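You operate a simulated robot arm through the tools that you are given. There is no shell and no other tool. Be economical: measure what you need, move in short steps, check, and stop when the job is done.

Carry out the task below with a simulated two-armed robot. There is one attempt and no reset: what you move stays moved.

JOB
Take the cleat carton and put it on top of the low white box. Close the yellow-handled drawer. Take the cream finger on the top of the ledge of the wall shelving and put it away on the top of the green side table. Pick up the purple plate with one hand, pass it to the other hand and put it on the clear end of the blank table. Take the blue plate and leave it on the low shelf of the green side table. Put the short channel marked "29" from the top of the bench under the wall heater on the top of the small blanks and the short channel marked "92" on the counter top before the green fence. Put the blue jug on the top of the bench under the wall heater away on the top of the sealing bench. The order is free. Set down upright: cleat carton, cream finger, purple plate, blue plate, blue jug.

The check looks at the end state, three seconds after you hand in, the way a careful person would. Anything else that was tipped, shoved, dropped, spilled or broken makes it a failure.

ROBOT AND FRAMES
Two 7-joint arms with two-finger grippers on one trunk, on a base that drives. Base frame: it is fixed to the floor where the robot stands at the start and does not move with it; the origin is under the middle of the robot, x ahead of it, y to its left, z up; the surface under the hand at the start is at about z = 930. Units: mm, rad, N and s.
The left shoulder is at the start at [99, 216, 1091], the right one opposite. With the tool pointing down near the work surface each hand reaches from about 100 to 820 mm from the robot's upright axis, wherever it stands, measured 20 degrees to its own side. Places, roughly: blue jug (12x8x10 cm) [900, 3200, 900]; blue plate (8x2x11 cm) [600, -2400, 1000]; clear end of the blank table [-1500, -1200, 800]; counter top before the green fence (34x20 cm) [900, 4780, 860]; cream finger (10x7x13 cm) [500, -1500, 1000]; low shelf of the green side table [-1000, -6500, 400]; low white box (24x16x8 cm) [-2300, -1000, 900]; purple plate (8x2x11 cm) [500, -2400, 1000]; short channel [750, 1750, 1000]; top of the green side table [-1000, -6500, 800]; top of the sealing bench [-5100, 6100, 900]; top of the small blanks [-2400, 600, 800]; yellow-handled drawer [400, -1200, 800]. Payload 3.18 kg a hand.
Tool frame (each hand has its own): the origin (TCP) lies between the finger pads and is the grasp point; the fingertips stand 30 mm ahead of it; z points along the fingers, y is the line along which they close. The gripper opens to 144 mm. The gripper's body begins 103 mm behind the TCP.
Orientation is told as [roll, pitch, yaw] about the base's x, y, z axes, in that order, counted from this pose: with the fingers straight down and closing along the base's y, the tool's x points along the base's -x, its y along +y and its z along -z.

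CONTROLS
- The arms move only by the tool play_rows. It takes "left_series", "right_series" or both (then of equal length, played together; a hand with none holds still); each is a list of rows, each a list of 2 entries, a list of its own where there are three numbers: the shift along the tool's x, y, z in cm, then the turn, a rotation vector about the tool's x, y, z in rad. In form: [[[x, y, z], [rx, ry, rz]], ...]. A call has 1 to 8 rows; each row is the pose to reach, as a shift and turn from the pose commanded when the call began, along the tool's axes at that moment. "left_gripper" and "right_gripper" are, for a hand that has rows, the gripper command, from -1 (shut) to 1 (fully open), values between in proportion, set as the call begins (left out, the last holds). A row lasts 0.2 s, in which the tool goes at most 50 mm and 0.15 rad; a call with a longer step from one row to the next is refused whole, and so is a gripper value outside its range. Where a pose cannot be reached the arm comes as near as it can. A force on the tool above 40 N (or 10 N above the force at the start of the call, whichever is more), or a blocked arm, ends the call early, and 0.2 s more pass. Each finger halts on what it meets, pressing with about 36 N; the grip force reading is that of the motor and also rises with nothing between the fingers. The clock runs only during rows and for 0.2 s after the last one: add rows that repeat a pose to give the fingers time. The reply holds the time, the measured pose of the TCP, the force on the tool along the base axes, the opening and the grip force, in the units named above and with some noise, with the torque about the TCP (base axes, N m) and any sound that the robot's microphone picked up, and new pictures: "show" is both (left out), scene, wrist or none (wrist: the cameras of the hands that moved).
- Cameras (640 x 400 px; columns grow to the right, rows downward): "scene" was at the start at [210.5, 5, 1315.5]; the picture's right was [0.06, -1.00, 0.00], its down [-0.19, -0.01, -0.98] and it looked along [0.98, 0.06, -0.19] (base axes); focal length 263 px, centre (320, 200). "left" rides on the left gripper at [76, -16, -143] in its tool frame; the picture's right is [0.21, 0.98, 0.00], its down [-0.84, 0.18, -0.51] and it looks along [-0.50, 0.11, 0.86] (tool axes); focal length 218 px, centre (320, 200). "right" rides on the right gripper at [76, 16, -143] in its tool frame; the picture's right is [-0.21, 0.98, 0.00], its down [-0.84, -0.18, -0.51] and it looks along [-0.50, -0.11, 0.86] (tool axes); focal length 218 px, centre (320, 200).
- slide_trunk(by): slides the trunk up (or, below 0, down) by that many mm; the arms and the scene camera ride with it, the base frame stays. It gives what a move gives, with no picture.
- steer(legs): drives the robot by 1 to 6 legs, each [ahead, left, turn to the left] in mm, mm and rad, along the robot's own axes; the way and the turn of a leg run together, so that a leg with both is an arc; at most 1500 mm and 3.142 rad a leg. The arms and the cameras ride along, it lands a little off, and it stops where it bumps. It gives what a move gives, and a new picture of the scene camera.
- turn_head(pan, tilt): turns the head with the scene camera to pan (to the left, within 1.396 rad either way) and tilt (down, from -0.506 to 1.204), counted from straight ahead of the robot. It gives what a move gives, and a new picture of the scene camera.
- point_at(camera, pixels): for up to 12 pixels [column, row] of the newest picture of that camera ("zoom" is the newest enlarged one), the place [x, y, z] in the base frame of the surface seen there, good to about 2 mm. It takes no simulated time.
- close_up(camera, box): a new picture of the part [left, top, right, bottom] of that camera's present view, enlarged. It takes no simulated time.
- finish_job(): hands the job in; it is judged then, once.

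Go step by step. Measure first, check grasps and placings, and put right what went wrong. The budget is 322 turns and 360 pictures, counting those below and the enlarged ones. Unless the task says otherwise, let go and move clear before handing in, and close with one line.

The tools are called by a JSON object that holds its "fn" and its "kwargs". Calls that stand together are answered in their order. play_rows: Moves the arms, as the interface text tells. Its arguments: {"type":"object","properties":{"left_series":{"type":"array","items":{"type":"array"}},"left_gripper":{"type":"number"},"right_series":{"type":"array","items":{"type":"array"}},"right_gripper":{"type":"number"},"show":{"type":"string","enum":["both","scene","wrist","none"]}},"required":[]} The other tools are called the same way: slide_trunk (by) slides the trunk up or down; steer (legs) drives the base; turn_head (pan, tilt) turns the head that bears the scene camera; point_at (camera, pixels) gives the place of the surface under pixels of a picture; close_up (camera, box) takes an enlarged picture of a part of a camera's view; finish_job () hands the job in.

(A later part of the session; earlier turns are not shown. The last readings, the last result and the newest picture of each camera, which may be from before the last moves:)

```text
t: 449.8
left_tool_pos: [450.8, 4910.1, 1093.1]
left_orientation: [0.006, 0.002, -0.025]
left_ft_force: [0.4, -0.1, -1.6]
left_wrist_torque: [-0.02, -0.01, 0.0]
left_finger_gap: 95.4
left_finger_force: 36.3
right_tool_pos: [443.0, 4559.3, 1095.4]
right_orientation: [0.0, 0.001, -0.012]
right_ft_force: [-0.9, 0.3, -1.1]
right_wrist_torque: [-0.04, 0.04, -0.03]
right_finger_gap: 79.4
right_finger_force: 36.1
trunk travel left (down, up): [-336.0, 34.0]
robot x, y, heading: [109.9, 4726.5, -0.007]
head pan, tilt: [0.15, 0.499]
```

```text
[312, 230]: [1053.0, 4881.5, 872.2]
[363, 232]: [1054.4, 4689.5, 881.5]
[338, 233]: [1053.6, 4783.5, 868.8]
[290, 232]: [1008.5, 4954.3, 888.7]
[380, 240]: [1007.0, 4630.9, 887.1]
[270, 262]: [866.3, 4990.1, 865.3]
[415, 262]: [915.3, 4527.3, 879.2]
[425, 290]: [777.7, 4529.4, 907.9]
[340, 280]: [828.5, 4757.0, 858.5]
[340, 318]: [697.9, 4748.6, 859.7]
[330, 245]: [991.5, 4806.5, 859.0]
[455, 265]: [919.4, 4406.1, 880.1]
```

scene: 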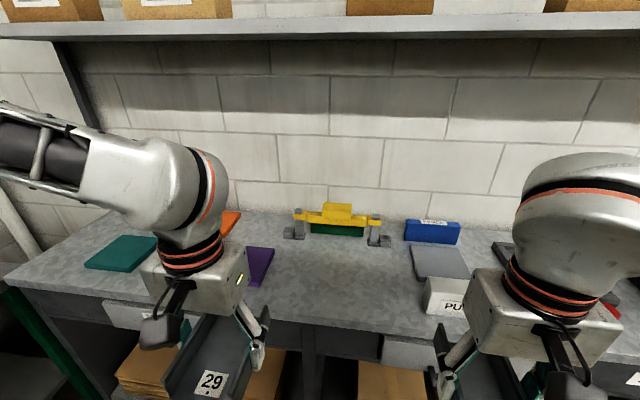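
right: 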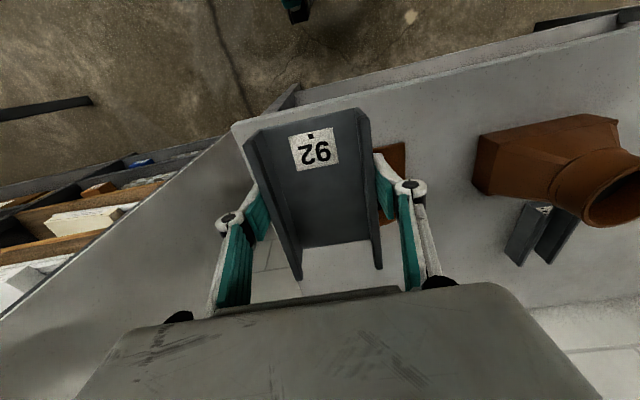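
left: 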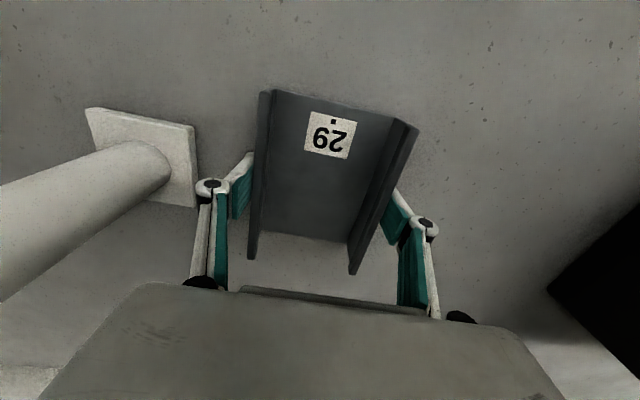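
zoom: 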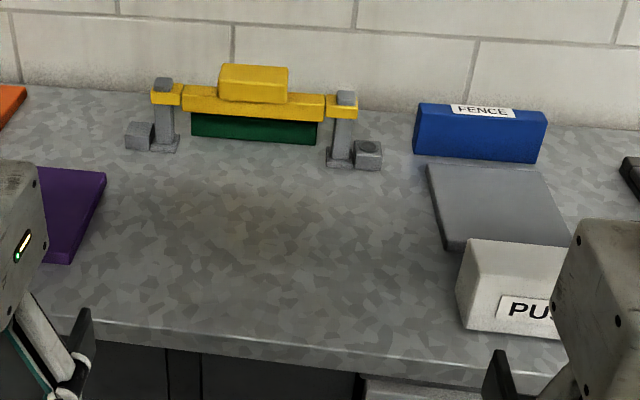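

The target patch spans x 800–1000, y 4610–4950, z≈859. Moving the base closer and a little left for the right hand.

{"fn": "steer", "kwargs": {"legs": [[140, 140, 0.01]]}}

{"fn": "play_rows", "kwargs": {"right_series": [[[-4.5, 0.5, 0], [0, 0, 0]], [[-9, 1, 0], [0, 0, 0]], [[-13.5, 1.5, 0], [0, 0, 0]], [[-18, 2, 0], [0, 0, 0]], [[-22.5, 2.5, 0], [0, 0, 0]], [[-26, 3, 0], [0, 0, 0]], [[-29, 3, 0], [0, 0, 0]]], "show": "scene"}}

```text
t: 451.6
left_tool_pos: [588.9, 5055.8, 1093.1]
left_orientation: [0.006, 0.002, -0.013]
left_ft_force: [-1.1, -0.1, -1.9]
left_wrist_torque: [-0.02, 0.04, -0.02]
left_finger_gap: 95.3
left_finger_force: 35.7
right_tool_pos: [587.1, 4702.5, 1095.9]
right_orientation: [0.001, 0.003, -0.004]
right_ft_force: [0.4, 0.4, -1.8]
right_wrist_torque: [-0.04, 0.06, 0.01]
right_finger_gap: 79.2
right_finger_force: 36.0
trunk travel left (down, up): [-336.0, 34.0]
robot x, y, heading: [255.6, 4867.2, 0.004]
head pan, tilt: [0.15, 0.499]
```

scene: 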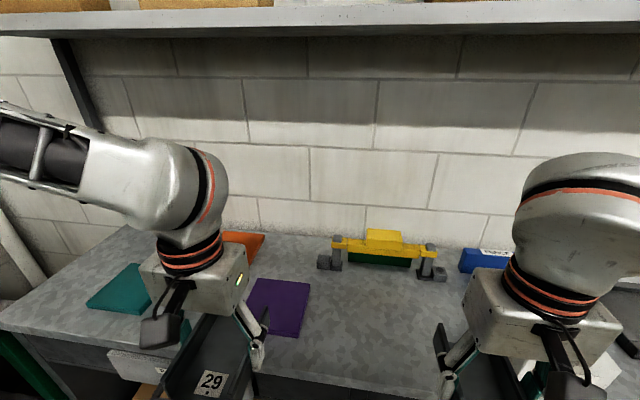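

```text
t: 453.2
left_tool_pos: [589.3, 5054.9, 1093.3]
left_orientation: [0.005, 0.002, -0.013]
left_ft_force: [0.6, 0.3, -2.7]
left_wrist_torque: [0.01, 0.01, -0.02]
left_finger_gap: 95.1
left_finger_force: 36.2
right_tool_pos: [876.6, 4731.4, 1097.7]
right_orientation: [-0.002, 0.001, -0.002]
right_ft_force: [0.5, -0.5, -1.0]
right_wrist_torque: [0.01, 0.07, 0.01]
right_finger_gap: 79.3
right_finger_force: 36.2
trunk travel left (down, up): [-336.0, 34.0]
robot x, y, heading: [252.3, 4867.1, 0.005]
head pan, tilt: [0.15, 0.499]
```

scene: 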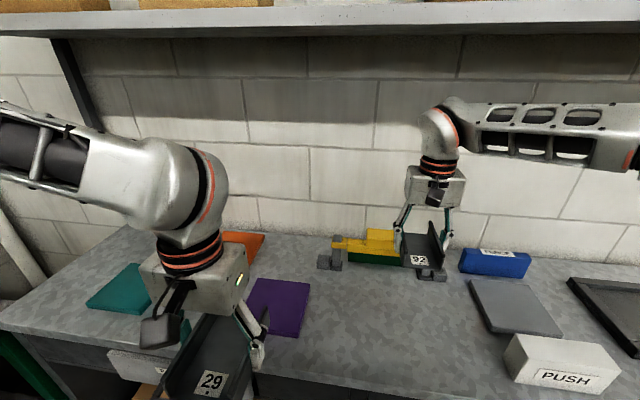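

Shifting to y≈4768 and lowering toward the counter.

{"fn": "play_rows", "kwargs": {"right_series": [[[0.2, 2, 1], [0, 0, 0]], [[0.4, 3.7, 4], [0, 0, 0]], [[0.4, 3.7, 8], [0, 0, 0]], [[0.4, 3.7, 12], [0, 0, 0]], [[0.4, 3.7, 16], [0, 0, 0]], [[0.4, 3.7, 18.5], [0, 0, 0]], [[0.4, 3.7, 18.5], [0, 0, 0]]], "show": "both"}}

```text
t: 454.9
left_tool_pos: [588.8, 5055.7, 1093.1]
left_orientation: [0.005, 0.003, -0.011]
left_ft_force: [-0.1, -0.5, -2.9]
left_wrist_torque: [0.0, 0.01, 0.0]
left_finger_gap: 95.2
left_finger_force: 36.2
right_tool_pos: [872.4, 4771.6, 910.9]
right_orientation: [0.0, 0.0, -0.003]
right_ft_force: [0.0, 0.2, -1.1]
right_wrist_torque: [0.01, 0.05, -0.04]
right_finger_gap: 79.3
right_finger_force: 36.0
trunk travel left (down, up): [-336.0, 34.0]
robot x, y, heading: [252.4, 4864.4, 0.004]
head pan, tilt: [0.15, 0.499]
```

scene: 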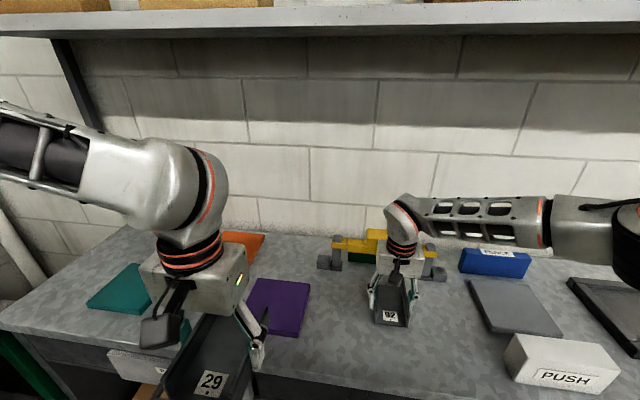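
right: 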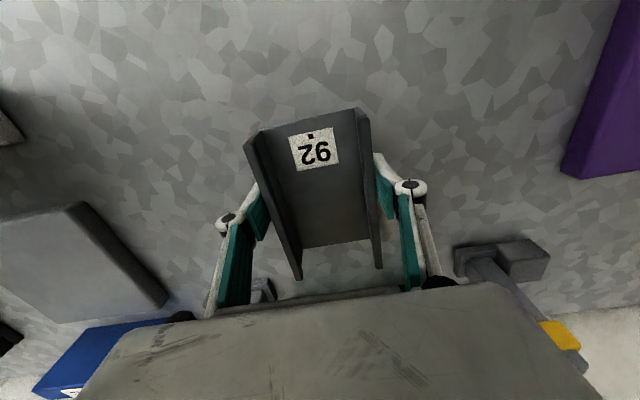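

Clear around. Creeping down to contact (~896).

{"fn": "play_rows", "kwargs": {"right_series": [[[0, 0, 0.6], [0, 0, 0]], [[0, 0, 1.1], [0, 0, 0]], [[0, 0, 1.5], [0, 0, 0]], [[0, 0, 1.8], [0, 0, 0]]], "show": "none"}}

```text
t: 455.9
left_tool_pos: [587.5, 5054.2, 1094.3]
left_orientation: [0.007, -0.001, -0.012]
left_ft_force: [0.6, -0.2, -1.8]
left_wrist_torque: [0.0, -0.01, 0.02]
left_finger_gap: 95.1
left_finger_force: 36.1
right_tool_pos: [870.9, 4771.1, 895.8]
right_orientation: [0.004, -0.003, -0.004]
right_ft_force: [-2.4, -2.7, 19.9]
right_wrist_torque: [-0.3, -0.16, 0.07]
right_finger_gap: 79.2
right_finger_force: 36.0
trunk travel left (down, up): [-336.0, 34.0]
robot x, y, heading: [252.5, 4869.9, -0.002]
head pan, tilt: [0.15, 0.499]
```

Contact at 895.8. Easing, opening, and rising.

{"fn": "play_rows", "kwargs": {"right_series": [[[0, 0, -0.3], [0, 0, 0]], [[0, 0, -0.3], [0, 0, 0]], [[0, 0, -0.3], [0, 0, 0]]], "right_gripper": 0.45, "show": "none"}}

{"fn": "play_rows", "kwargs": {"right_series": [[[0, 0, -4], [0, 0, 0]], [[0, 0, -8], [0, 0, 0]], [[0, 0, -12], [0, 0, 0]], [[3, 0, -15], [0, 0, 0]], [[7, 0, -17], [0, 0, 0]], [[11.5, 0, -18], [0, 0, 0]], [[16, 0, -18], [0, 0, 0]], [[20.5, -2, -18], [0, 0, 0]]], "right_gripper": 0.6, "show": "scene"}}

```text
t: 456.6
left_tool_pos: [589.0, 5054.4, 1093.3]
left_orientation: [0.004, 0.003, -0.012]
left_ft_force: [-0.8, 0.2, -1.5]
left_wrist_torque: [-0.01, 0.01, -0.02]
left_finger_gap: 95.2
left_finger_force: 36.2
right_tool_pos: [872.0, 4769.6, 894.6]
right_orientation: [-0.001, 0.002, -0.004]
right_ft_force: [-0.7, -0.1, 0.2]
right_wrist_torque: [-0.02, -0.01, -0.05]
right_finger_gap: 104.4
right_finger_force: 0.1
trunk travel left (down, up): [-336.0, 34.0]
robot x, y, heading: [253.2, 4868.4, 0.004]
head pan, tilt: [0.15, 0.499]
```

```text
t: 458.4
left_tool_pos: [587.9, 5053.8, 1094.6]
left_orientation: [0.008, 0.0, -0.012]
left_ft_force: [0.3, 0.1, -0.8]
left_wrist_torque: [0.03, -0.01, 0.01]
left_finger_gap: 95.4
left_finger_force: 35.7
right_tool_pos: [665.5, 4745.7, 1077.1]
right_orientation: [0.0, 0.0, -0.004]
right_ft_force: [-0.7, -0.5, 0.5]
right_wrist_torque: [0.05, -0.01, -0.01]
right_finger_gap: 115.4
right_finger_force: 0.1
trunk travel left (down, up): [-336.0, 34.0]
robot x, y, heading: [256.9, 4865.9, -0.002]
head pan, tilt: [0.15, 0.499]
```

scene: 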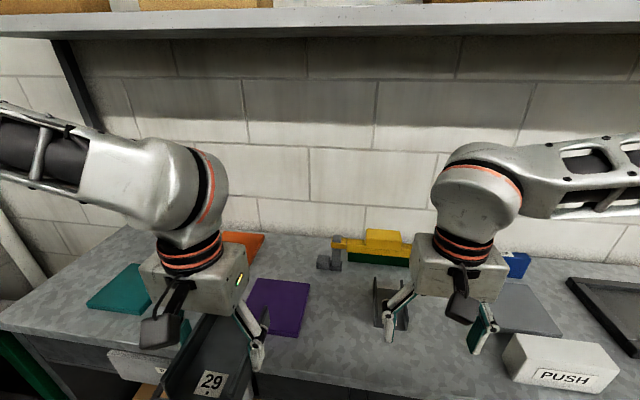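

"92" is in place. Now back to the jug: retract, sidestep right to y≈3400 and inspect the surroundings.

{"fn": "play_rows", "kwargs": {"right_series": [[[4, -1, 0], [0, 0, 0]], [[8, -2, 0], [0, 0, 0]], [[9, -3, 0], [0, 0, 0]]], "show": "none"}}

{"fn": "steer", "kwargs": {"legs": [[-130, 0, 0], [0, -1400, 0]]}}

{"fn": "turn_head", "kwargs": {"pan": -0.2, "tilt": 0.3}}

```text
t: 459.2
left_tool_pos: [588.7, 5053.9, 1093.1]
left_orientation: [0.005, 0.002, -0.012]
left_ft_force: [-0.2, -0.5, -2.4]
left_wrist_torque: [0.04, 0.01, 0.04]
left_finger_gap: 95.3
left_finger_force: 35.8
right_tool_pos: [576.8, 4718.5, 1076.7]
right_orientation: [0.0, -0.001, -0.005]
right_ft_force: [-0.5, 1.0, -0.4]
right_wrist_torque: [0.06, -0.05, 0.0]
right_finger_gap: 115.0
right_finger_force: 0.0
trunk travel left (down, up): [-336.0, 34.0]
robot x, y, heading: [255.7, 4868.7, -0.0]
head pan, tilt: [0.15, 0.499]
```

```text
t: 472.5
left_tool_pos: [462.1, 3665.3, 1093.3]
left_orientation: [0.004, 0.002, -0.002]
left_ft_force: [0.9, -0.1, -1.6]
left_wrist_torque: [0.02, 0.03, -0.01]
left_finger_gap: 95.4
left_finger_force: 36.3
right_tool_pos: [454.4, 3330.9, 1077.3]
right_orientation: [-0.001, 0.002, 0.006]
right_ft_force: [0.0, -0.7, 0.5]
right_wrist_torque: [-0.01, -0.01, -0.01]
right_finger_gap: 115.2
right_finger_force: 0.2
trunk travel left (down, up): [-336.0, 34.0]
robot x, y, heading: [128.3, 3472.0, 0.01]
head pan, tilt: [0.15, 0.499]
```

scene: 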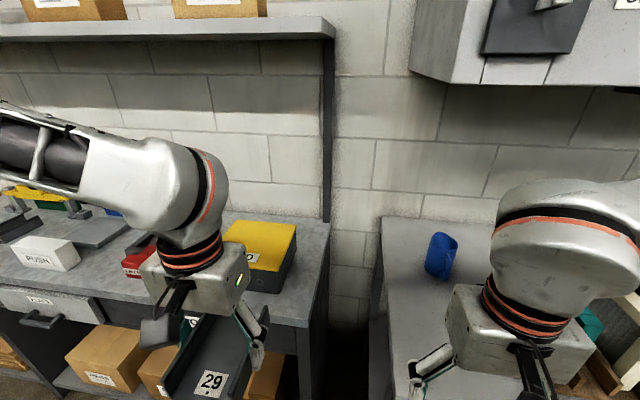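

```text
t: 473.4
left_tool_pos: [462.6, 3665.6, 1093.2]
left_orientation: [0.006, 0.0, -0.003]
left_ft_force: [0.4, -0.2, -1.6]
left_wrist_torque: [-0.04, -0.02, 0.02]
left_finger_gap: 95.1
left_finger_force: 36.6
right_tool_pos: [455.2, 3329.5, 1076.0]
right_orientation: [-0.001, 0.001, 0.006]
right_ft_force: [-0.2, 0.1, -0.2]
right_wrist_torque: [0.0, -0.02, 0.01]
right_finger_gap: 115.4
right_finger_force: 0.1
trunk travel left (down, up): [-336.0, 34.0]
robot x, y, heading: [128.1, 3474.9, 0.013]
head pan, tilt: [-0.201, 0.3]
```

scene: 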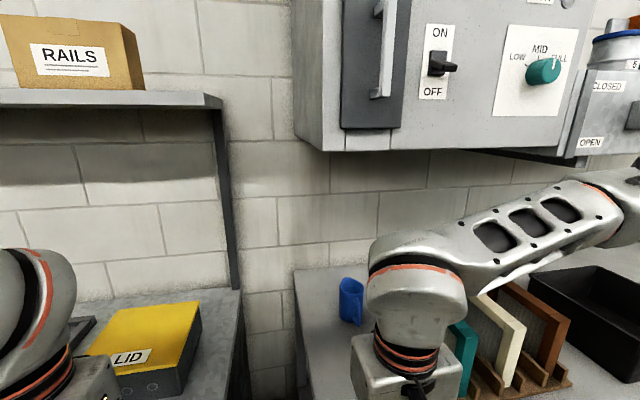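

{"fn": "point_at", "kwargs": {"camera": "scene", "pixels": [[330, 148], [480, 148], [380, 60], [440, 62], [545, 70], [352, 295], [343, 282], [360, 310], [500, 205], [600, 185], [465, 340], [520, 160]]}}

{"fn": "close_up", "kwargs": {"camera": "scene", "box": [290, 250, 400, 350]}}

```text
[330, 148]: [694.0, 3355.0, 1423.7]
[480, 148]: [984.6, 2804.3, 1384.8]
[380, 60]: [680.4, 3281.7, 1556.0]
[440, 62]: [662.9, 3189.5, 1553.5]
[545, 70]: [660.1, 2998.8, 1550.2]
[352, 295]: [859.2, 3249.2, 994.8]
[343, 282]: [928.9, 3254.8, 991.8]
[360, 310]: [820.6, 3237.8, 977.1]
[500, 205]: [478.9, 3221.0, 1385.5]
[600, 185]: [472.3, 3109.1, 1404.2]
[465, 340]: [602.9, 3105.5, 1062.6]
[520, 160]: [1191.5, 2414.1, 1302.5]
```

```text
4.00 times, centred on (345, 300) of scene
```

zoom: 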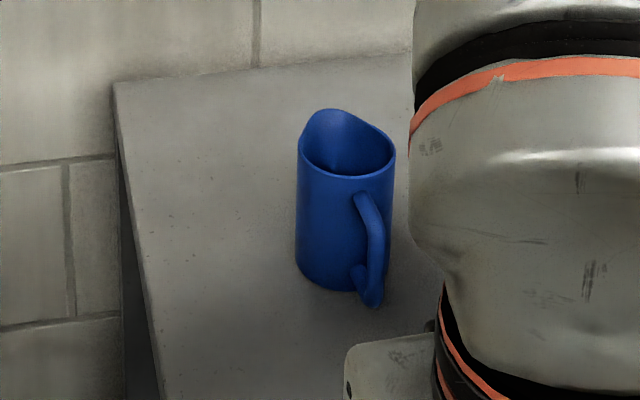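

Jug: centre ≈[870,3247], rim ≈997, handle toward me; panel underside is z≈1424. Moving 60 mm closer, trunk down 60, then hand forward above the jug.

{"fn": "steer", "kwargs": {"legs": [[60, 0, -0.012]]}}

{"fn": "slide_trunk", "kwargs": {"by": -60}}

{"fn": "play_rows", "kwargs": {"right_series": [[[-3, -1, -2], [0, 0, 0]], [[-7, -2, -4], [0, 0, 0]], [[-11, -3.5, -5], [0, 0, 0]], [[-15, -5, -5], [0, 0, 0]], [[-19, -6.5, -5], [0, 0, 0]], [[-23, -8, -5], [0, 0, 0]], [[-27, -8.3, -5], [0, 0, 0]], [[-31, -8.3, -5], [0, 0, 0]]], "right_gripper": 0.75, "show": "both"}}

```text
t: 474.3
left_tool_pos: [525.4, 3662.3, 1092.7]
left_orientation: [0.006, 0.004, -0.015]
left_ft_force: [0.7, 0.9, -1.5]
left_wrist_torque: [0.04, 0.12, -0.01]
left_finger_gap: 95.2
left_finger_force: 35.9
right_tool_pos: [514.5, 3325.3, 1075.2]
right_orientation: [0.0, 0.002, -0.004]
right_ft_force: [0.1, 0.5, -0.1]
right_wrist_torque: [0.01, 0.05, -0.02]
right_finger_gap: 115.2
right_finger_force: 0.0
trunk travel left (down, up): [-336.0, 34.0]
robot x, y, heading: [185.6, 3475.1, 0.0]
head pan, tilt: [-0.201, 0.3]
```

scene: 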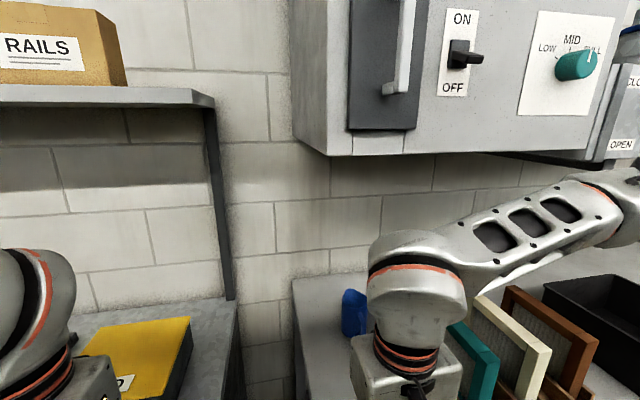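

```text
t: 475.3
left_tool_pos: [522.4, 3661.0, 1034.7]
left_orientation: [0.006, -0.001, -0.015]
left_ft_force: [0.3, -0.4, -1.3]
left_wrist_torque: [0.01, 0.02, -0.01]
left_finger_gap: 95.4
left_finger_force: 35.5
right_tool_pos: [512.8, 3326.6, 1017.2]
right_orientation: [0.001, 0.001, -0.008]
right_ft_force: [-0.7, -0.5, 0.3]
right_wrist_torque: [0.0, -0.02, -0.02]
right_finger_gap: 115.2
right_finger_force: 0.0
trunk travel left (down, up): [-276.0, 94.0]
robot x, y, heading: [190.8, 3473.1, -0.003]
head pan, tilt: [-0.201, 0.3]
```

```text
t: 477.1
left_tool_pos: [525.6, 3661.6, 1032.5]
left_orientation: [0.006, 0.003, -0.015]
left_ft_force: [-0.8, -0.2, -1.7]
left_wrist_torque: [-0.01, 0.03, 0.01]
left_finger_gap: 95.2
left_finger_force: 36.2
right_tool_pos: [825.4, 3240.0, 1064.2]
right_orientation: [-0.002, 0.002, -0.006]
right_ft_force: [-0.3, -0.2, -0.7]
right_wrist_torque: [-0.01, 0.05, 0.0]
right_finger_gap: 126.1
right_finger_force: 0.0
trunk travel left (down, up): [-276.0, 94.0]
robot x, y, heading: [184.7, 3473.5, -0.001]
head pan, tilt: [-0.201, 0.3]
```

scene: 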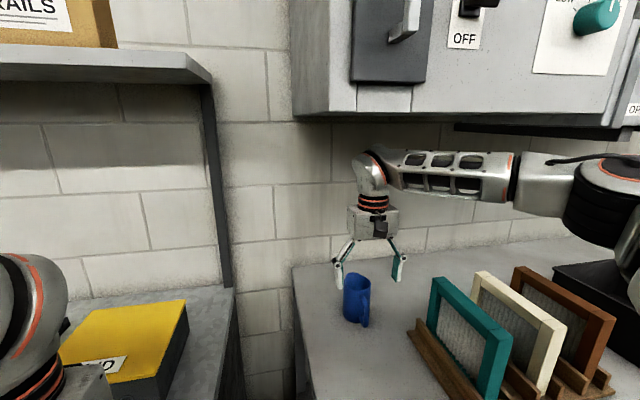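
right: 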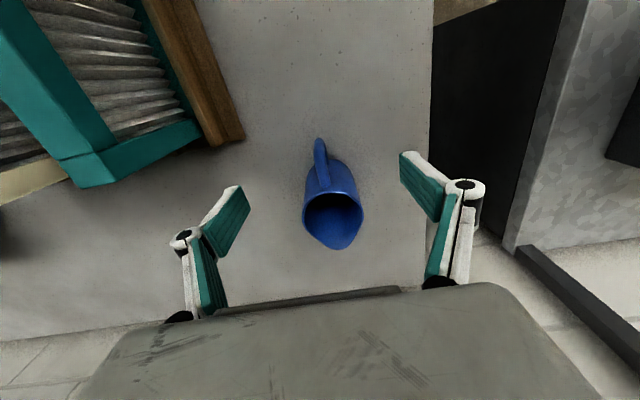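

Good view of the jug below. Measuring its rim and handle from the wrist picture.

{"fn": "point_at", "kwargs": {"camera": "right", "pixels": [[305, 215], [362, 212], [333, 196], [333, 246], [320, 145], [322, 185], [333, 205], [310, 190], [355, 190]]}}

```text
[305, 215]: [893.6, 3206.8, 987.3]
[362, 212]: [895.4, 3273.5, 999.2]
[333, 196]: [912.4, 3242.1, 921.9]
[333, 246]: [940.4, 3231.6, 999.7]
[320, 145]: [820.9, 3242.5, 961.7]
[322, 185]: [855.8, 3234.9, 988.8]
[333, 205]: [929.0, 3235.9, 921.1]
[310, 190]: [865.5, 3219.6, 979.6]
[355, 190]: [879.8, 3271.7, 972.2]
```

Jug centre ≈[892,3240], ~72 mm wide. Moving forward 67 mm and then down to TCP≈954.

{"fn": "play_rows", "kwargs": {"right_series": [[[-3.3, 0, 0], [0, 0, 0]], [[-6.7, 0, 0], [0, 0, 0]], [[-6.7, 0, 3], [0, 0, 0]], [[-6.7, 0, 6], [0, 0, 0]], [[-6.7, 0, 9], [0, 0, 0]], [[-6.7, 0, 11], [0, 0, 0]], [[-6.7, 0, 11], [0, 0, 0]]], "show": "both"}}

```text
t: 478.7
left_tool_pos: [524.2, 3663.2, 1032.5]
left_orientation: [0.006, 0.002, -0.014]
left_ft_force: [-1.1, 0.7, -1.6]
left_wrist_torque: [0.02, -0.01, 0.02]
left_finger_gap: 95.0
left_finger_force: 35.5
right_tool_pos: [864.6, 3230.0, 976.5]
right_orientation: [-0.003, -0.001, -0.007]
right_ft_force: [-0.2, 0.6, -1.1]
right_wrist_torque: [-0.07, -0.01, 0.01]
right_finger_gap: 125.8
right_finger_force: 0.1
right hand out of reach, approached as far as the arm can: row 1, 2, 3, 4, 5, 6, 7
trunk travel left (down, up): [-276.0, 94.0]
robot x, y, heading: [187.4, 3470.0, -0.001]
head pan, tilt: [-0.201, 0.3]
```

scene: 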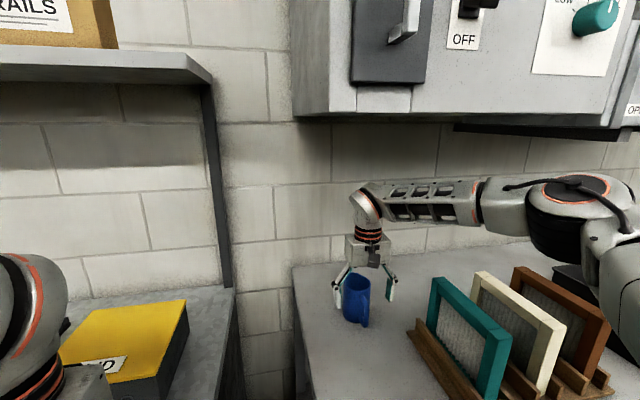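
right: 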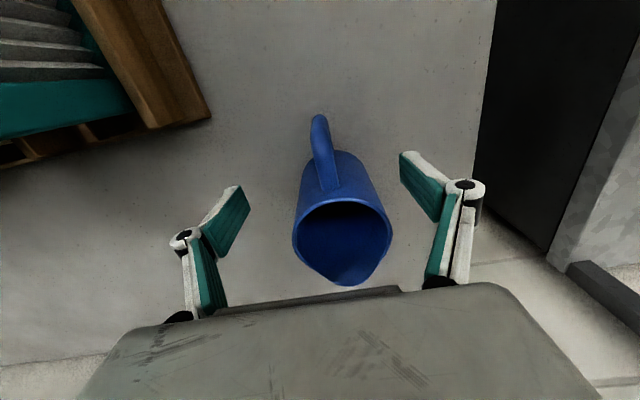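

Slightly out of reach. Raising the hand, shifting the base 25 ahead and 120 right, then re-aiming.

{"fn": "play_rows", "kwargs": {"right_series": [[[2, 0, -3], [0, 0, 0]], [[3, 0, -6], [0, 0, 0]], [[3, 0, -8], [0, 0, 0]]], "show": "none"}}

{"fn": "steer", "kwargs": {"legs": [[25, -120, 0]]}}

{"fn": "play_rows", "kwargs": {"right_series": [[[0, 0, 0], [0, 0, 0]]], "show": "wrist"}}

```text
t: 479.5
left_tool_pos: [523.2, 3660.8, 1033.5]
left_orientation: [0.006, 0.002, -0.014]
left_ft_force: [0.1, 0.4, -1.6]
left_wrist_torque: [0.0, 0.01, 0.01]
left_finger_gap: 95.1
left_finger_force: 35.3
right_tool_pos: [839.1, 3230.3, 1046.4]
right_orientation: [0.001, 0.002, -0.006]
right_ft_force: [-0.6, -0.3, -0.4]
right_wrist_torque: [0.03, -0.01, 0.0]
right_finger_gap: 126.3
right_finger_force: 0.1
right hand out of reach, approached as far as the arm can: row 3
trunk travel left (down, up): [-276.0, 94.0]
robot x, y, heading: [186.6, 3473.9, 0.001]
head pan, tilt: [-0.201, 0.3]
```

```text
t: 481.2
left_tool_pos: [550.2, 3543.7, 1033.9]
left_orientation: [0.003, 0.002, -0.015]
left_ft_force: [-0.1, 0.5, -1.3]
left_wrist_torque: [0.03, 0.0, 0.03]
left_finger_gap: 95.1
left_finger_force: 35.8
right_tool_pos: [864.3, 3112.8, 1046.9]
right_orientation: [0.0, 0.002, -0.006]
right_ft_force: [-0.4, 0.0, -0.1]
right_wrist_torque: [0.0, 0.0, -0.02]
right_finger_gap: 126.0
right_finger_force: 0.1
trunk travel left (down, up): [-276.0, 94.0]
robot x, y, heading: [212.8, 3353.7, -0.003]
head pan, tilt: [-0.201, 0.3]
```

scene: 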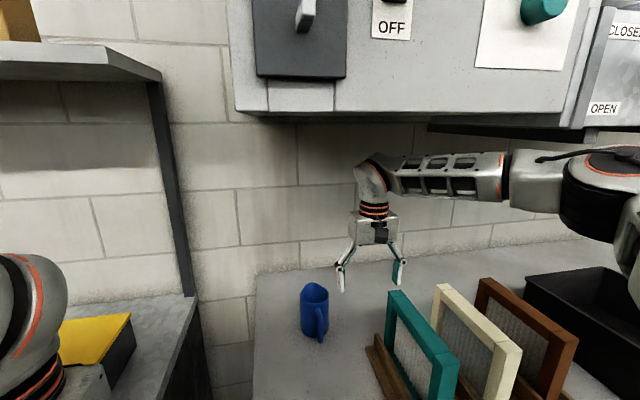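

```text
t: 481.6
left_tool_pos: [549.3, 3544.2, 1032.0]
left_orientation: [0.007, 0.001, -0.015]
left_ft_force: [0.0, -0.4, -1.3]
left_wrist_torque: [0.02, 0.0, 0.01]
left_finger_gap: 95.3
left_finger_force: 35.6
right_tool_pos: [862.4, 3113.1, 1045.6]
right_orientation: [0.0, -0.001, -0.005]
right_ft_force: [-0.1, -0.7, 1.1]
right_wrist_torque: [-0.02, 0.0, 0.0]
right_finger_gap: 125.9
right_finger_force: 0.0
trunk travel left (down, up): [-276.0, 94.0]
robot x, y, heading: [210.4, 3353.0, -0.006]
head pan, tilt: [-0.201, 0.3]
```

right: 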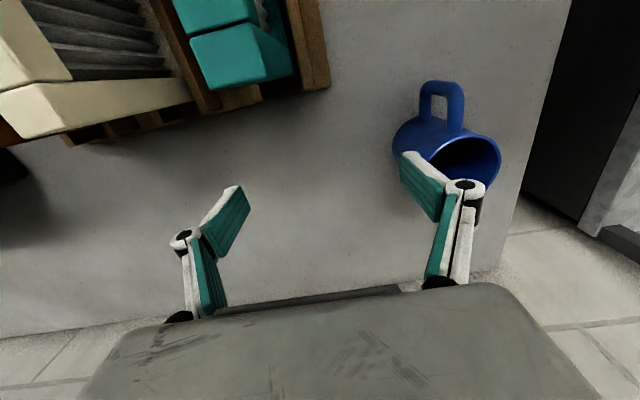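

Moving left 127 and forward 28 above the jug.

{"fn": "play_rows", "kwargs": {"right_series": [[[-0.7, 3.2, -0.5], [0, 0, 0]], [[-1.4, 6.4, -0.5], [0, 0, 0]], [[-2.1, 9.6, -0.5], [0, 0, 0]], [[-2.8, 12.7, -0.5], [0, 0, 0]], [[-2.8, 12.7, -0.5], [0, 0, 0]]], "show": "wrist"}}

```text
t: 482.8
left_tool_pos: [549.6, 3542.8, 1033.3]
left_orientation: [0.006, 0.002, -0.014]
left_ft_force: [0.0, 0.1, -1.1]
left_wrist_torque: [0.01, 0.0, 0.01]
left_finger_gap: 95.1
left_finger_force: 36.3
right_tool_pos: [894.6, 3241.2, 1052.1]
right_orientation: [0.002, -0.004, -0.009]
right_ft_force: [0.8, 0.0, -0.2]
right_wrist_torque: [0.02, -0.01, 0.03]
right_finger_gap: 126.0
right_finger_force: 0.0
trunk travel left (down, up): [-276.0, 94.0]
robot x, y, heading: [214.1, 3355.4, -0.004]
head pan, tilt: [-0.201, 0.3]
```

right: 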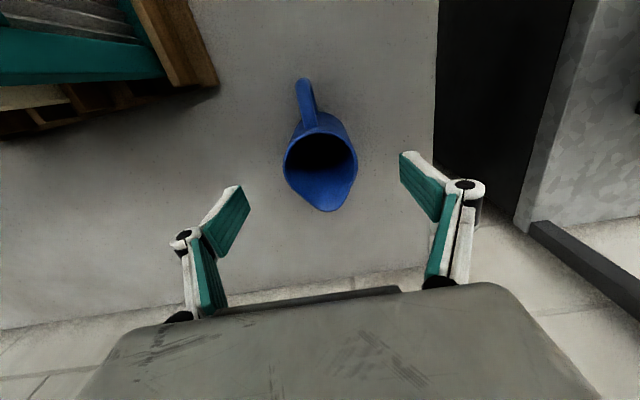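

{"fn": "point_at", "kwargs": {"camera": "right", "pixels": [[286, 170], [356, 165], [320, 138], [330, 208], [305, 110]]}}

{"fn": "play_rows", "kwargs": {"right_series": [[[0, 0, 2.5], [0, 0, 0]], [[0, 0, 5], [0, 0, 0]], [[0, 0, 7.5], [0, 0, 0]], [[0, 0, 9.8], [0, 0, 0]], [[0, 0, 9.8], [0, 0, 0]]], "show": "wrist"}}

```text
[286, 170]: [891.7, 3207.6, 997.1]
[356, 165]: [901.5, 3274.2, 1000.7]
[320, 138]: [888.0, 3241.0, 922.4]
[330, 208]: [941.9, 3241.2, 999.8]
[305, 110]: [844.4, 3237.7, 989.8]
```

```text
t: 484.0
left_tool_pos: [548.6, 3544.1, 1033.3]
left_orientation: [0.006, 0.002, -0.015]
left_ft_force: [-0.8, -0.7, -1.2]
left_wrist_torque: [-0.03, -0.01, -0.01]
left_finger_gap: 95.1
left_finger_force: 36.0
right_tool_pos: [891.6, 3239.5, 952.3]
right_orientation: [0.001, -0.001, -0.005]
right_ft_force: [0.2, 0.7, 0.8]
right_wrist_torque: [0.01, 0.0, 0.0]
right_finger_gap: 125.8
right_finger_force: 0.1
trunk travel left (down, up): [-276.0, 94.0]
robot x, y, heading: [212.2, 3355.9, -0.002]
head pan, tilt: [-0.201, 0.3]
```

right: 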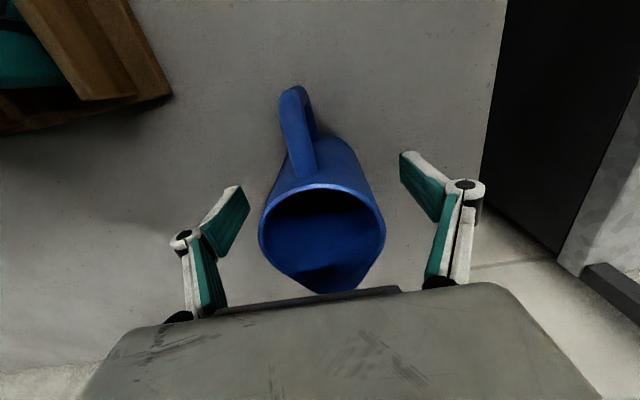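

Straddling the jug. Closing and lifting a little.

{"fn": "play_rows", "kwargs": {"right_series": [[[0, 0, 0], [0, 0, 0]], [[0, 0, 0], [0, 0, 0]], [[0, 0, 0], [0, 0, 0]], [[0, 0, 0], [0, 0, 0]]], "right_gripper": -1, "show": "none"}}

{"fn": "play_rows", "kwargs": {"right_series": [[[0, 0, -2], [0, 0, 0]], [[0, 0, -4], [0, 0, 0]], [[0, 0, -6], [0, 0, 0]], [[0, 0, -8], [0, 0, 0]]], "show": "both"}}

```text
t: 485.0
left_tool_pos: [549.9, 3544.2, 1032.8]
left_orientation: [0.005, 0.001, -0.014]
left_ft_force: [0.0, 0.0, -0.5]
left_wrist_torque: [0.01, 0.01, -0.02]
left_finger_gap: 95.1
left_finger_force: 36.6
right_tool_pos: [891.2, 3240.0, 951.0]
right_orientation: [0.001, 0.001, -0.006]
right_ft_force: [0.1, 0.3, -0.6]
right_wrist_torque: [0.04, -0.01, 0.02]
right_finger_gap: 71.1
right_finger_force: 35.9
trunk travel left (down, up): [-276.0, 94.0]
robot x, y, heading: [214.9, 3356.1, -0.005]
head pan, tilt: [-0.201, 0.3]
```

```text
t: 486.0
left_tool_pos: [548.6, 3543.9, 1034.0]
left_orientation: [0.006, 0.002, -0.015]
left_ft_force: [0.6, 0.0, -0.6]
left_wrist_torque: [0.05, -0.01, 0.0]
left_finger_gap: 94.9
left_finger_force: 36.0
right_tool_pos: [892.1, 3238.3, 1034.1]
right_orientation: [-0.001, 0.0, -0.006]
right_ft_force: [0.0, -0.2, -1.2]
right_wrist_torque: [-0.01, -0.02, 0.02]
right_finger_gap: 71.0
right_finger_force: 35.6
trunk travel left (down, up): [-276.0, 94.0]
robot x, y, heading: [213.9, 3352.8, -0.004]
head pan, tilt: [-0.201, 0.3]
```

scene: 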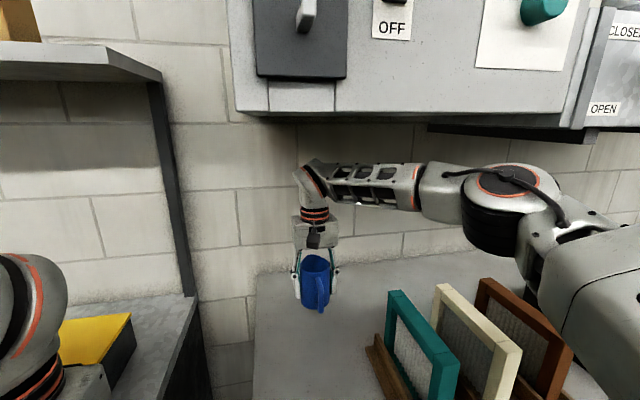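
right: 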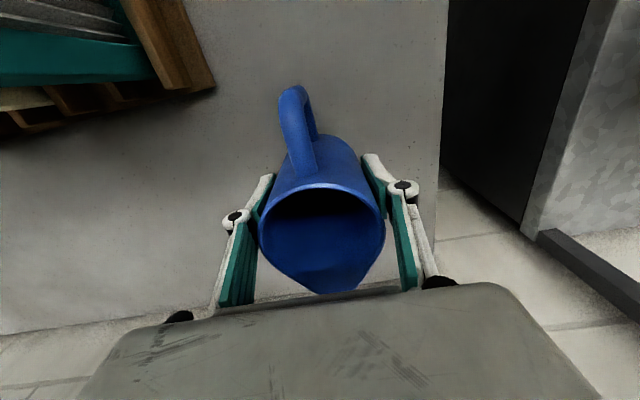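

Jug held upright (bottom 54 mm below TCP). Retracting it straight back.

{"fn": "play_rows", "kwargs": {"right_series": [[[3, 0.3, -2], [0, 0, 0]], [[7, 0.6, -4], [0, 0, 0]], [[11.5, 1, -4], [0, 0, 0]], [[16, 1, -4], [0, 0, 0]], [[20.5, 1, -4], [0, 0, 0]], [[25, 1, -4], [0, 0, 0]], [[29.5, 1, -4], [0, 0, 0]], [[34, 1, -4], [0, 0, 0]]], "show": "none"}}

{"fn": "steer", "kwargs": {"legs": [[-200, 0, 0], [-250, 0, 0]]}}

{"fn": "turn_head", "kwargs": {"pan": 1.3, "tilt": 0.3}}

```text
t: 487.8
left_tool_pos: [549.3, 3545.1, 1033.4]
left_orientation: [0.006, 0.003, -0.014]
left_ft_force: [0.4, 0.0, -0.6]
left_wrist_torque: [0.01, 0.02, 0.02]
left_finger_gap: 95.4
left_finger_force: 35.7
right_tool_pos: [553.7, 3252.3, 1072.7]
right_orientation: [0.0, -0.002, -0.005]
right_ft_force: [0.6, 0.3, -1.0]
right_wrist_torque: [0.0, -0.02, 0.0]
right_finger_gap: 71.1
right_finger_force: 36.0
trunk travel left (down, up): [-276.0, 94.0]
robot x, y, heading: [209.1, 3355.3, 0.005]
head pan, tilt: [-0.201, 0.3]
```

```text
t: 490.9
left_tool_pos: [93.9, 3542.8, 1033.6]
left_orientation: [0.006, 0.002, -0.014]
left_ft_force: [-0.6, 0.5, -1.5]
left_wrist_torque: [-0.03, -0.02, 0.02]
left_finger_gap: 95.3
left_finger_force: 36.2
right_tool_pos: [99.0, 3251.7, 1073.1]
right_orientation: [0.0, -0.001, -0.005]
right_ft_force: [-0.1, 0.9, -0.8]
right_wrist_torque: [0.0, -0.04, -0.03]
right_finger_gap: 70.9
right_finger_force: 36.0
trunk travel left (down, up): [-276.0, 94.0]
robot x, y, heading: [-240.2, 3354.5, -0.004]
head pan, tilt: [-0.201, 0.3]
```

scene: 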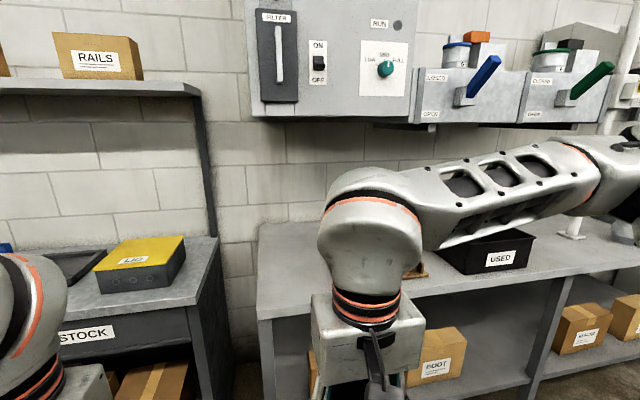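

```text
t: 492.5
left_tool_pos: [93.6, 3544.2, 1033.8]
left_orientation: [0.004, 0.0, -0.014]
left_ft_force: [0.2, 0.1, -0.8]
left_wrist_torque: [0.03, -0.01, -0.01]
left_finger_gap: 95.1
left_finger_force: 35.6
right_tool_pos: [100.6, 3252.7, 1073.7]
right_orientation: [0.0, 0.001, -0.005]
right_ft_force: [0.5, 0.5, -1.4]
right_wrist_torque: [0.03, 0.0, 0.02]
right_finger_gap: 71.3
right_finger_force: 36.0
trunk travel left (down, up): [-276.0, 94.0]
robot x, y, heading: [-241.1, 3358.0, -0.008]
head pan, tilt: [1.3, 0.3]
```

scene: 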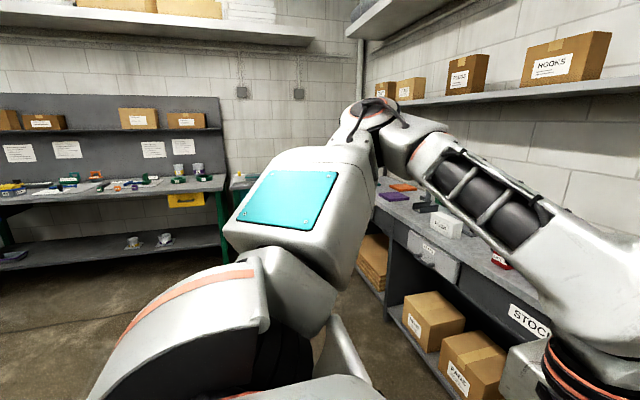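

Open floor here. Turning left to face west and surveying.

{"fn": "steer", "kwargs": {"legs": [[0, 0, 1.57]]}}

{"fn": "turn_head", "kwargs": {"pan": 0.9, "tilt": 0.3}}

```text
t: 496.7
left_tool_pos: [-424.0, 3694.0, 1032.5]
left_orientation: [0.005, 0.001, 1.541]
left_ft_force: [0.4, -0.5, -1.4]
left_wrist_torque: [-0.01, 0.02, 0.0]
left_finger_gap: 95.3
left_finger_force: 36.2
right_tool_pos: [-132.3, 3696.3, 1072.7]
right_orientation: [0.0, 0.002, 1.549]
right_ft_force: [-0.6, -1.5, -1.9]
right_wrist_torque: [0.01, -0.02, -0.01]
right_finger_gap: 70.9
right_finger_force: 36.1
trunk travel left (down, up): [-276.0, 94.0]
robot x, y, heading: [-241.7, 3352.9, 1.551]
head pan, tilt: [1.3, 0.3]
```

scene: 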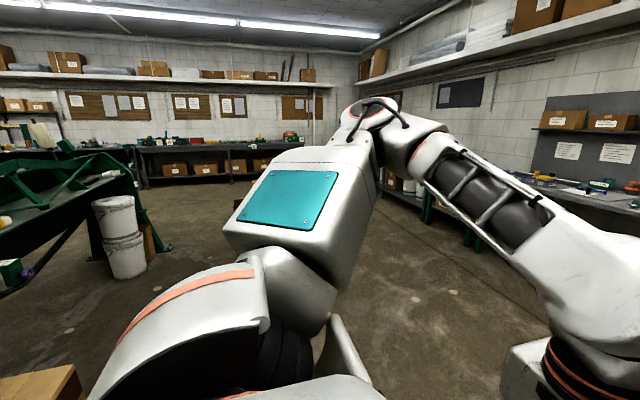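

```text
t: 497.5
left_tool_pos: [-424.3, 3695.3, 1033.1]
left_orientation: [0.005, 0.003, 1.542]
left_ft_force: [0.8, 0.2, -1.5]
left_wrist_torque: [0.01, 0.0, 0.02]
left_finger_gap: 95.3
left_finger_force: 36.2
right_tool_pos: [-131.6, 3695.6, 1073.0]
right_orientation: [0.001, 0.001, 1.548]
right_ft_force: [-0.1, 0.3, -2.1]
right_wrist_torque: [0.01, 0.0, 0.01]
right_finger_gap: 71.1
right_finger_force: 36.0
trunk travel left (down, up): [-276.0, 94.0]
robot x, y, heading: [-242.1, 3359.0, 1.558]
head pan, tilt: [0.901, 0.3]
```

scene: 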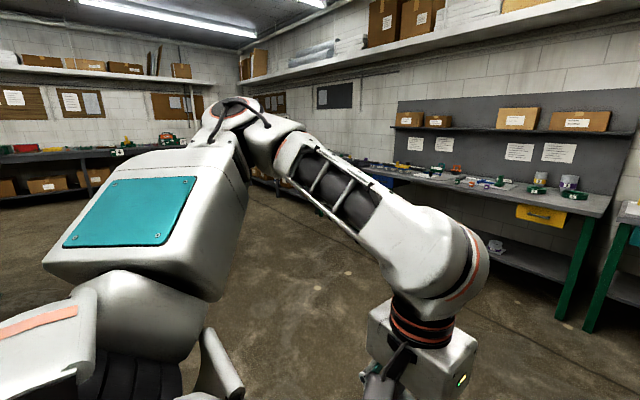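

{"fn": "steer", "kwargs": {"legs": [[0, 0, 1.07]]}}

{"fn": "turn_head", "kwargs": {"pan": 0, "tilt": 0.25}}

```text
t: 500.6
left_tool_pos: [-626.3, 3362.9, 1032.8]
left_orientation: [0.006, 0.001, 2.594]
left_ft_force: [0.6, -0.9, -1.5]
left_wrist_torque: [0.0, -0.02, 0.01]
left_finger_gap: 95.0
left_finger_force: 35.7
right_tool_pos: [-483.4, 3618.0, 1074.5]
right_orientation: [0.0, 0.001, 2.603]
right_ft_force: [-0.8, -0.4, -2.1]
right_wrist_torque: [0.01, 0.01, 0.01]
right_finger_gap: 71.3
right_finger_force: 36.1
trunk travel left (down, up): [-276.0, 94.0]
robot x, y, heading: [-241.0, 3360.1, 2.609]
head pan, tilt: [0.901, 0.3]
```

scene: 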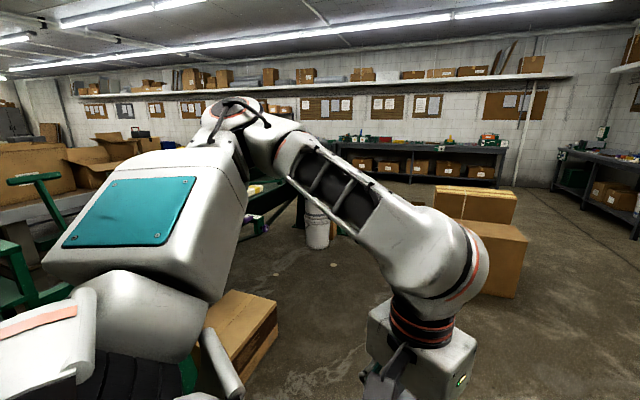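

```text
t: 501.8
left_tool_pos: [-626.7, 3364.0, 1033.6]
left_orientation: [0.006, 0.002, 2.596]
left_ft_force: [0.7, -0.6, -0.7]
left_wrist_torque: [-0.01, 0.0, -0.01]
left_finger_gap: 95.2
left_finger_force: 36.2
right_tool_pos: [-483.5, 3618.5, 1073.4]
right_orientation: [-0.001, 0.002, 2.604]
right_ft_force: [-0.2, -0.3, -2.0]
right_wrist_torque: [0.03, -0.03, 0.0]
right_finger_gap: 71.5
right_finger_force: 35.8
trunk travel left (down, up): [-276.0, 94.0]
robot x, y, heading: [-241.2, 3355.2, 2.612]
head pan, tilt: [0.0, 0.25]
```

scene: 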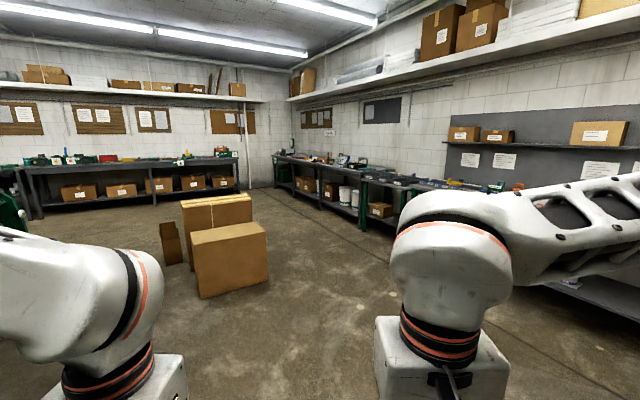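

Measuring the floor cartons and the two benches near the far corner.

{"fn": "point_at", "kwargs": {"camera": "scene", "pixels": [[265, 275], [200, 295], [165, 262], [240, 185], [235, 160], [120, 165], [290, 160], [320, 170], [360, 190], [330, 200], [420, 190], [300, 190]]}}

{"fn": "close_up", "kwargs": {"camera": "scene", "box": [220, 110, 440, 240]}}

```text
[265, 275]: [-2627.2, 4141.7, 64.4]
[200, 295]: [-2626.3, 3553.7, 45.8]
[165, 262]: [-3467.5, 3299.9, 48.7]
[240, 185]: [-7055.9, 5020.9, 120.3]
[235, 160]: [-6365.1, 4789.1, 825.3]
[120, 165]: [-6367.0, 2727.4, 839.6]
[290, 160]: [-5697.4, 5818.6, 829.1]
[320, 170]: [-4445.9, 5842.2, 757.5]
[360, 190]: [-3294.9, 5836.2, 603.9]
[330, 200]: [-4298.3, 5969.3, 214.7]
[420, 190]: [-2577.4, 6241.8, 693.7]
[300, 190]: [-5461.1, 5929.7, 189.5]
```

```text
2.91 times, centred on (330, 175) of scene
```

zoom: 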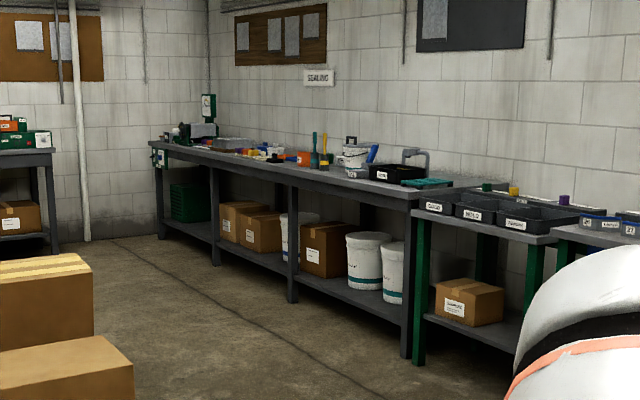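

The "SEALING" sign hangs over the far north bench (front y≈5830, x -3300…-5700). I'll face +y, go up to y≈5060 and sidestep west.

{"fn": "steer", "kwargs": {"legs": [[0, 0, -1.041], [1450, 0, 0], [250, 0, 0], [0, 1450, 0], [0, 1450, 0], [0, 1450, 0]]}}

{"fn": "turn_head", "kwargs": {"pan": 0.3, "tilt": 0.45}}

```text
t: 550.5
left_tool_pos: [-4790.7, 5432.5, 1032.9]
left_orientation: [0.005, 0.001, 1.539]
left_ft_force: [0.9, 0.1, -1.1]
left_wrist_torque: [0.01, -0.01, 0.0]
left_finger_gap: 95.2
left_finger_force: 35.8
right_tool_pos: [-4498.3, 5432.0, 1073.4]
right_orientation: [0.0, 0.003, 1.546]
right_ft_force: [0.2, 0.0, -2.0]
right_wrist_torque: [0.03, 0.0, 0.0]
right_finger_gap: 71.1
right_finger_force: 36.2
trunk travel left (down, up): [-276.0, 94.0]
robot x, y, heading: [-4607.8, 5095.7, 1.551]
head pan, tilt: [0.0, 0.25]
```

scene: 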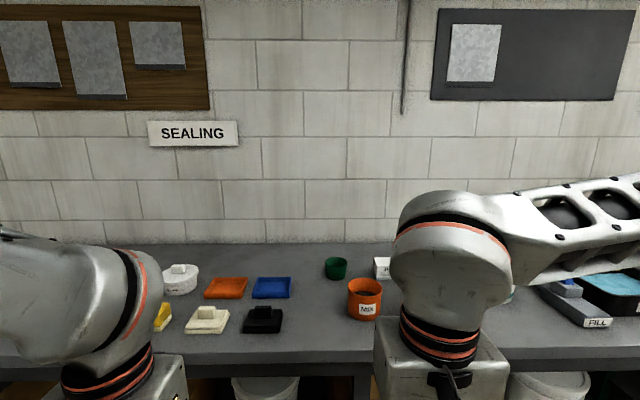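

```text
t: 551.3
left_tool_pos: [-4790.4, 5432.5, 1032.9]
left_orientation: [0.005, 0.003, 1.537]
left_ft_force: [1.2, 0.1, -1.1]
left_wrist_torque: [-0.02, -0.01, 0.03]
left_finger_gap: 95.2
left_finger_force: 36.4
right_tool_pos: [-4497.1, 5433.3, 1072.3]
right_orientation: [0.002, 0.001, 1.546]
right_ft_force: [-0.1, 0.8, -2.0]
right_wrist_torque: [0.03, 0.05, -0.02]
right_finger_gap: 71.0
right_finger_force: 36.2
trunk travel left (down, up): [-276.0, 94.0]
robot x, y, heading: [-4607.2, 5092.0, 1.551]
head pan, tilt: [0.3, 0.45]
```

scene: 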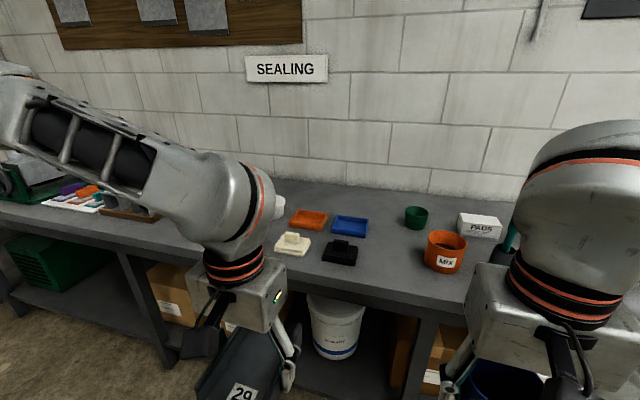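

Free counter lies around (390,260) between the black block and the MIX pot. Measuring.

{"fn": "point_at", "kwargs": {"camera": "scene", "pixels": [[357, 255], [425, 255], [390, 250], [390, 275], [410, 227], [430, 268], [390, 225], [340, 262], [385, 290], [440, 235], [370, 235]]}}

```text
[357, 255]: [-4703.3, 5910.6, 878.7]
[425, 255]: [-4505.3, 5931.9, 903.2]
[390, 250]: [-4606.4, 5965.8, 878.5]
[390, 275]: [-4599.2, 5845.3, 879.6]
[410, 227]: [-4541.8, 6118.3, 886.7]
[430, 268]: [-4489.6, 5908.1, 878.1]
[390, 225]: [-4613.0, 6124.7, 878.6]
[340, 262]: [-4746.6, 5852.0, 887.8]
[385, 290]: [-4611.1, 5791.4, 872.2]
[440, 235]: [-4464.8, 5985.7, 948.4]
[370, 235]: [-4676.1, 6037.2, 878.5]
```

Target spot ≈[-4605,5960], surface 878.5, so release TCP ≈ 933. Moving the base 220 ahead and 110 left.

{"fn": "steer", "kwargs": {"legs": [[220, 110, 0.02]]}}

{"fn": "play_rows", "kwargs": {"right_series": [[[-4.5, 0, 0], [0, 0, 0]], [[-9, 0, 0], [0, 0, 0]], [[-13.5, 0, 0], [0, 0, 0]], [[-18, 0, 0], [0, 0, 0]], [[-22.5, 0, 0], [0, 0, 0]], [[-27, 0, 0], [0, 0, 0]], [[-30, 0, 0], [0, 0, 0]]], "show": "both"}}

```text
t: 553.1
left_tool_pos: [-4903.1, 5650.1, 1033.6]
left_orientation: [0.006, 0.002, 1.554]
left_ft_force: [-0.3, -1.9, -1.3]
left_wrist_torque: [-0.05, 0.0, -0.03]
left_finger_gap: 95.1
left_finger_force: 35.4
right_tool_pos: [-4611.1, 5655.4, 1072.7]
right_orientation: [-0.003, 0.002, 1.565]
right_ft_force: [0.3, 0.4, -3.0]
right_wrist_torque: [-0.02, -0.02, -0.01]
right_finger_gap: 70.9
right_finger_force: 36.2
trunk travel left (down, up): [-276.0, 94.0]
robot x, y, heading: [-4713.9, 5311.8, 1.567]
head pan, tilt: [0.3, 0.45]
```

scene: 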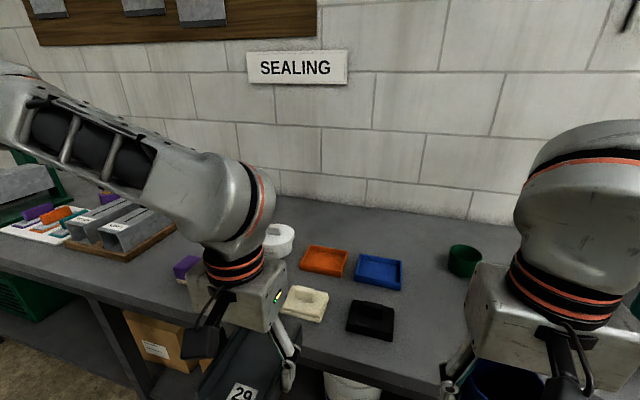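

```text
t: 554.7
left_tool_pos: [-4903.1, 5649.5, 1033.6]
left_orientation: [0.005, 0.001, 1.554]
left_ft_force: [-1.0, 0.7, -1.7]
left_wrist_torque: [-0.01, 0.0, 0.0]
left_finger_gap: 95.0
left_finger_force: 36.2
right_tool_pos: [-4609.3, 5954.9, 1071.1]
right_orientation: [-0.003, 0.001, 1.564]
right_ft_force: [-0.1, -0.1, -2.9]
right_wrist_torque: [0.01, 0.02, -0.05]
right_finger_gap: 71.1
right_finger_force: 36.0
trunk travel left (down, up): [-276.0, 94.0]
robot x, y, heading: [-4716.5, 5313.7, 1.567]
head pan, tilt: [0.3, 0.45]
```

scene: 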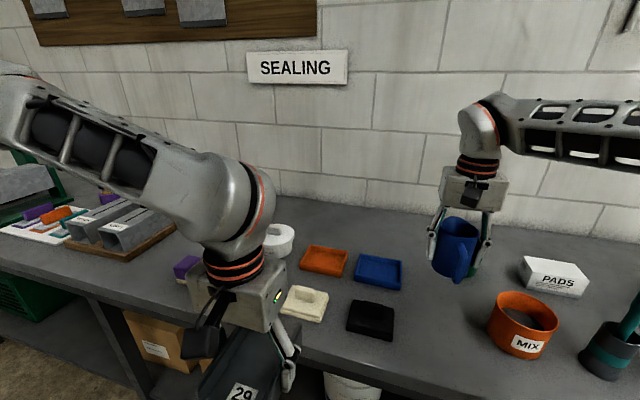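
right: 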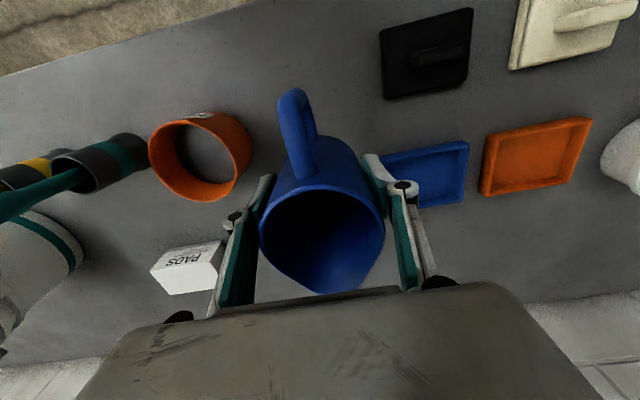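

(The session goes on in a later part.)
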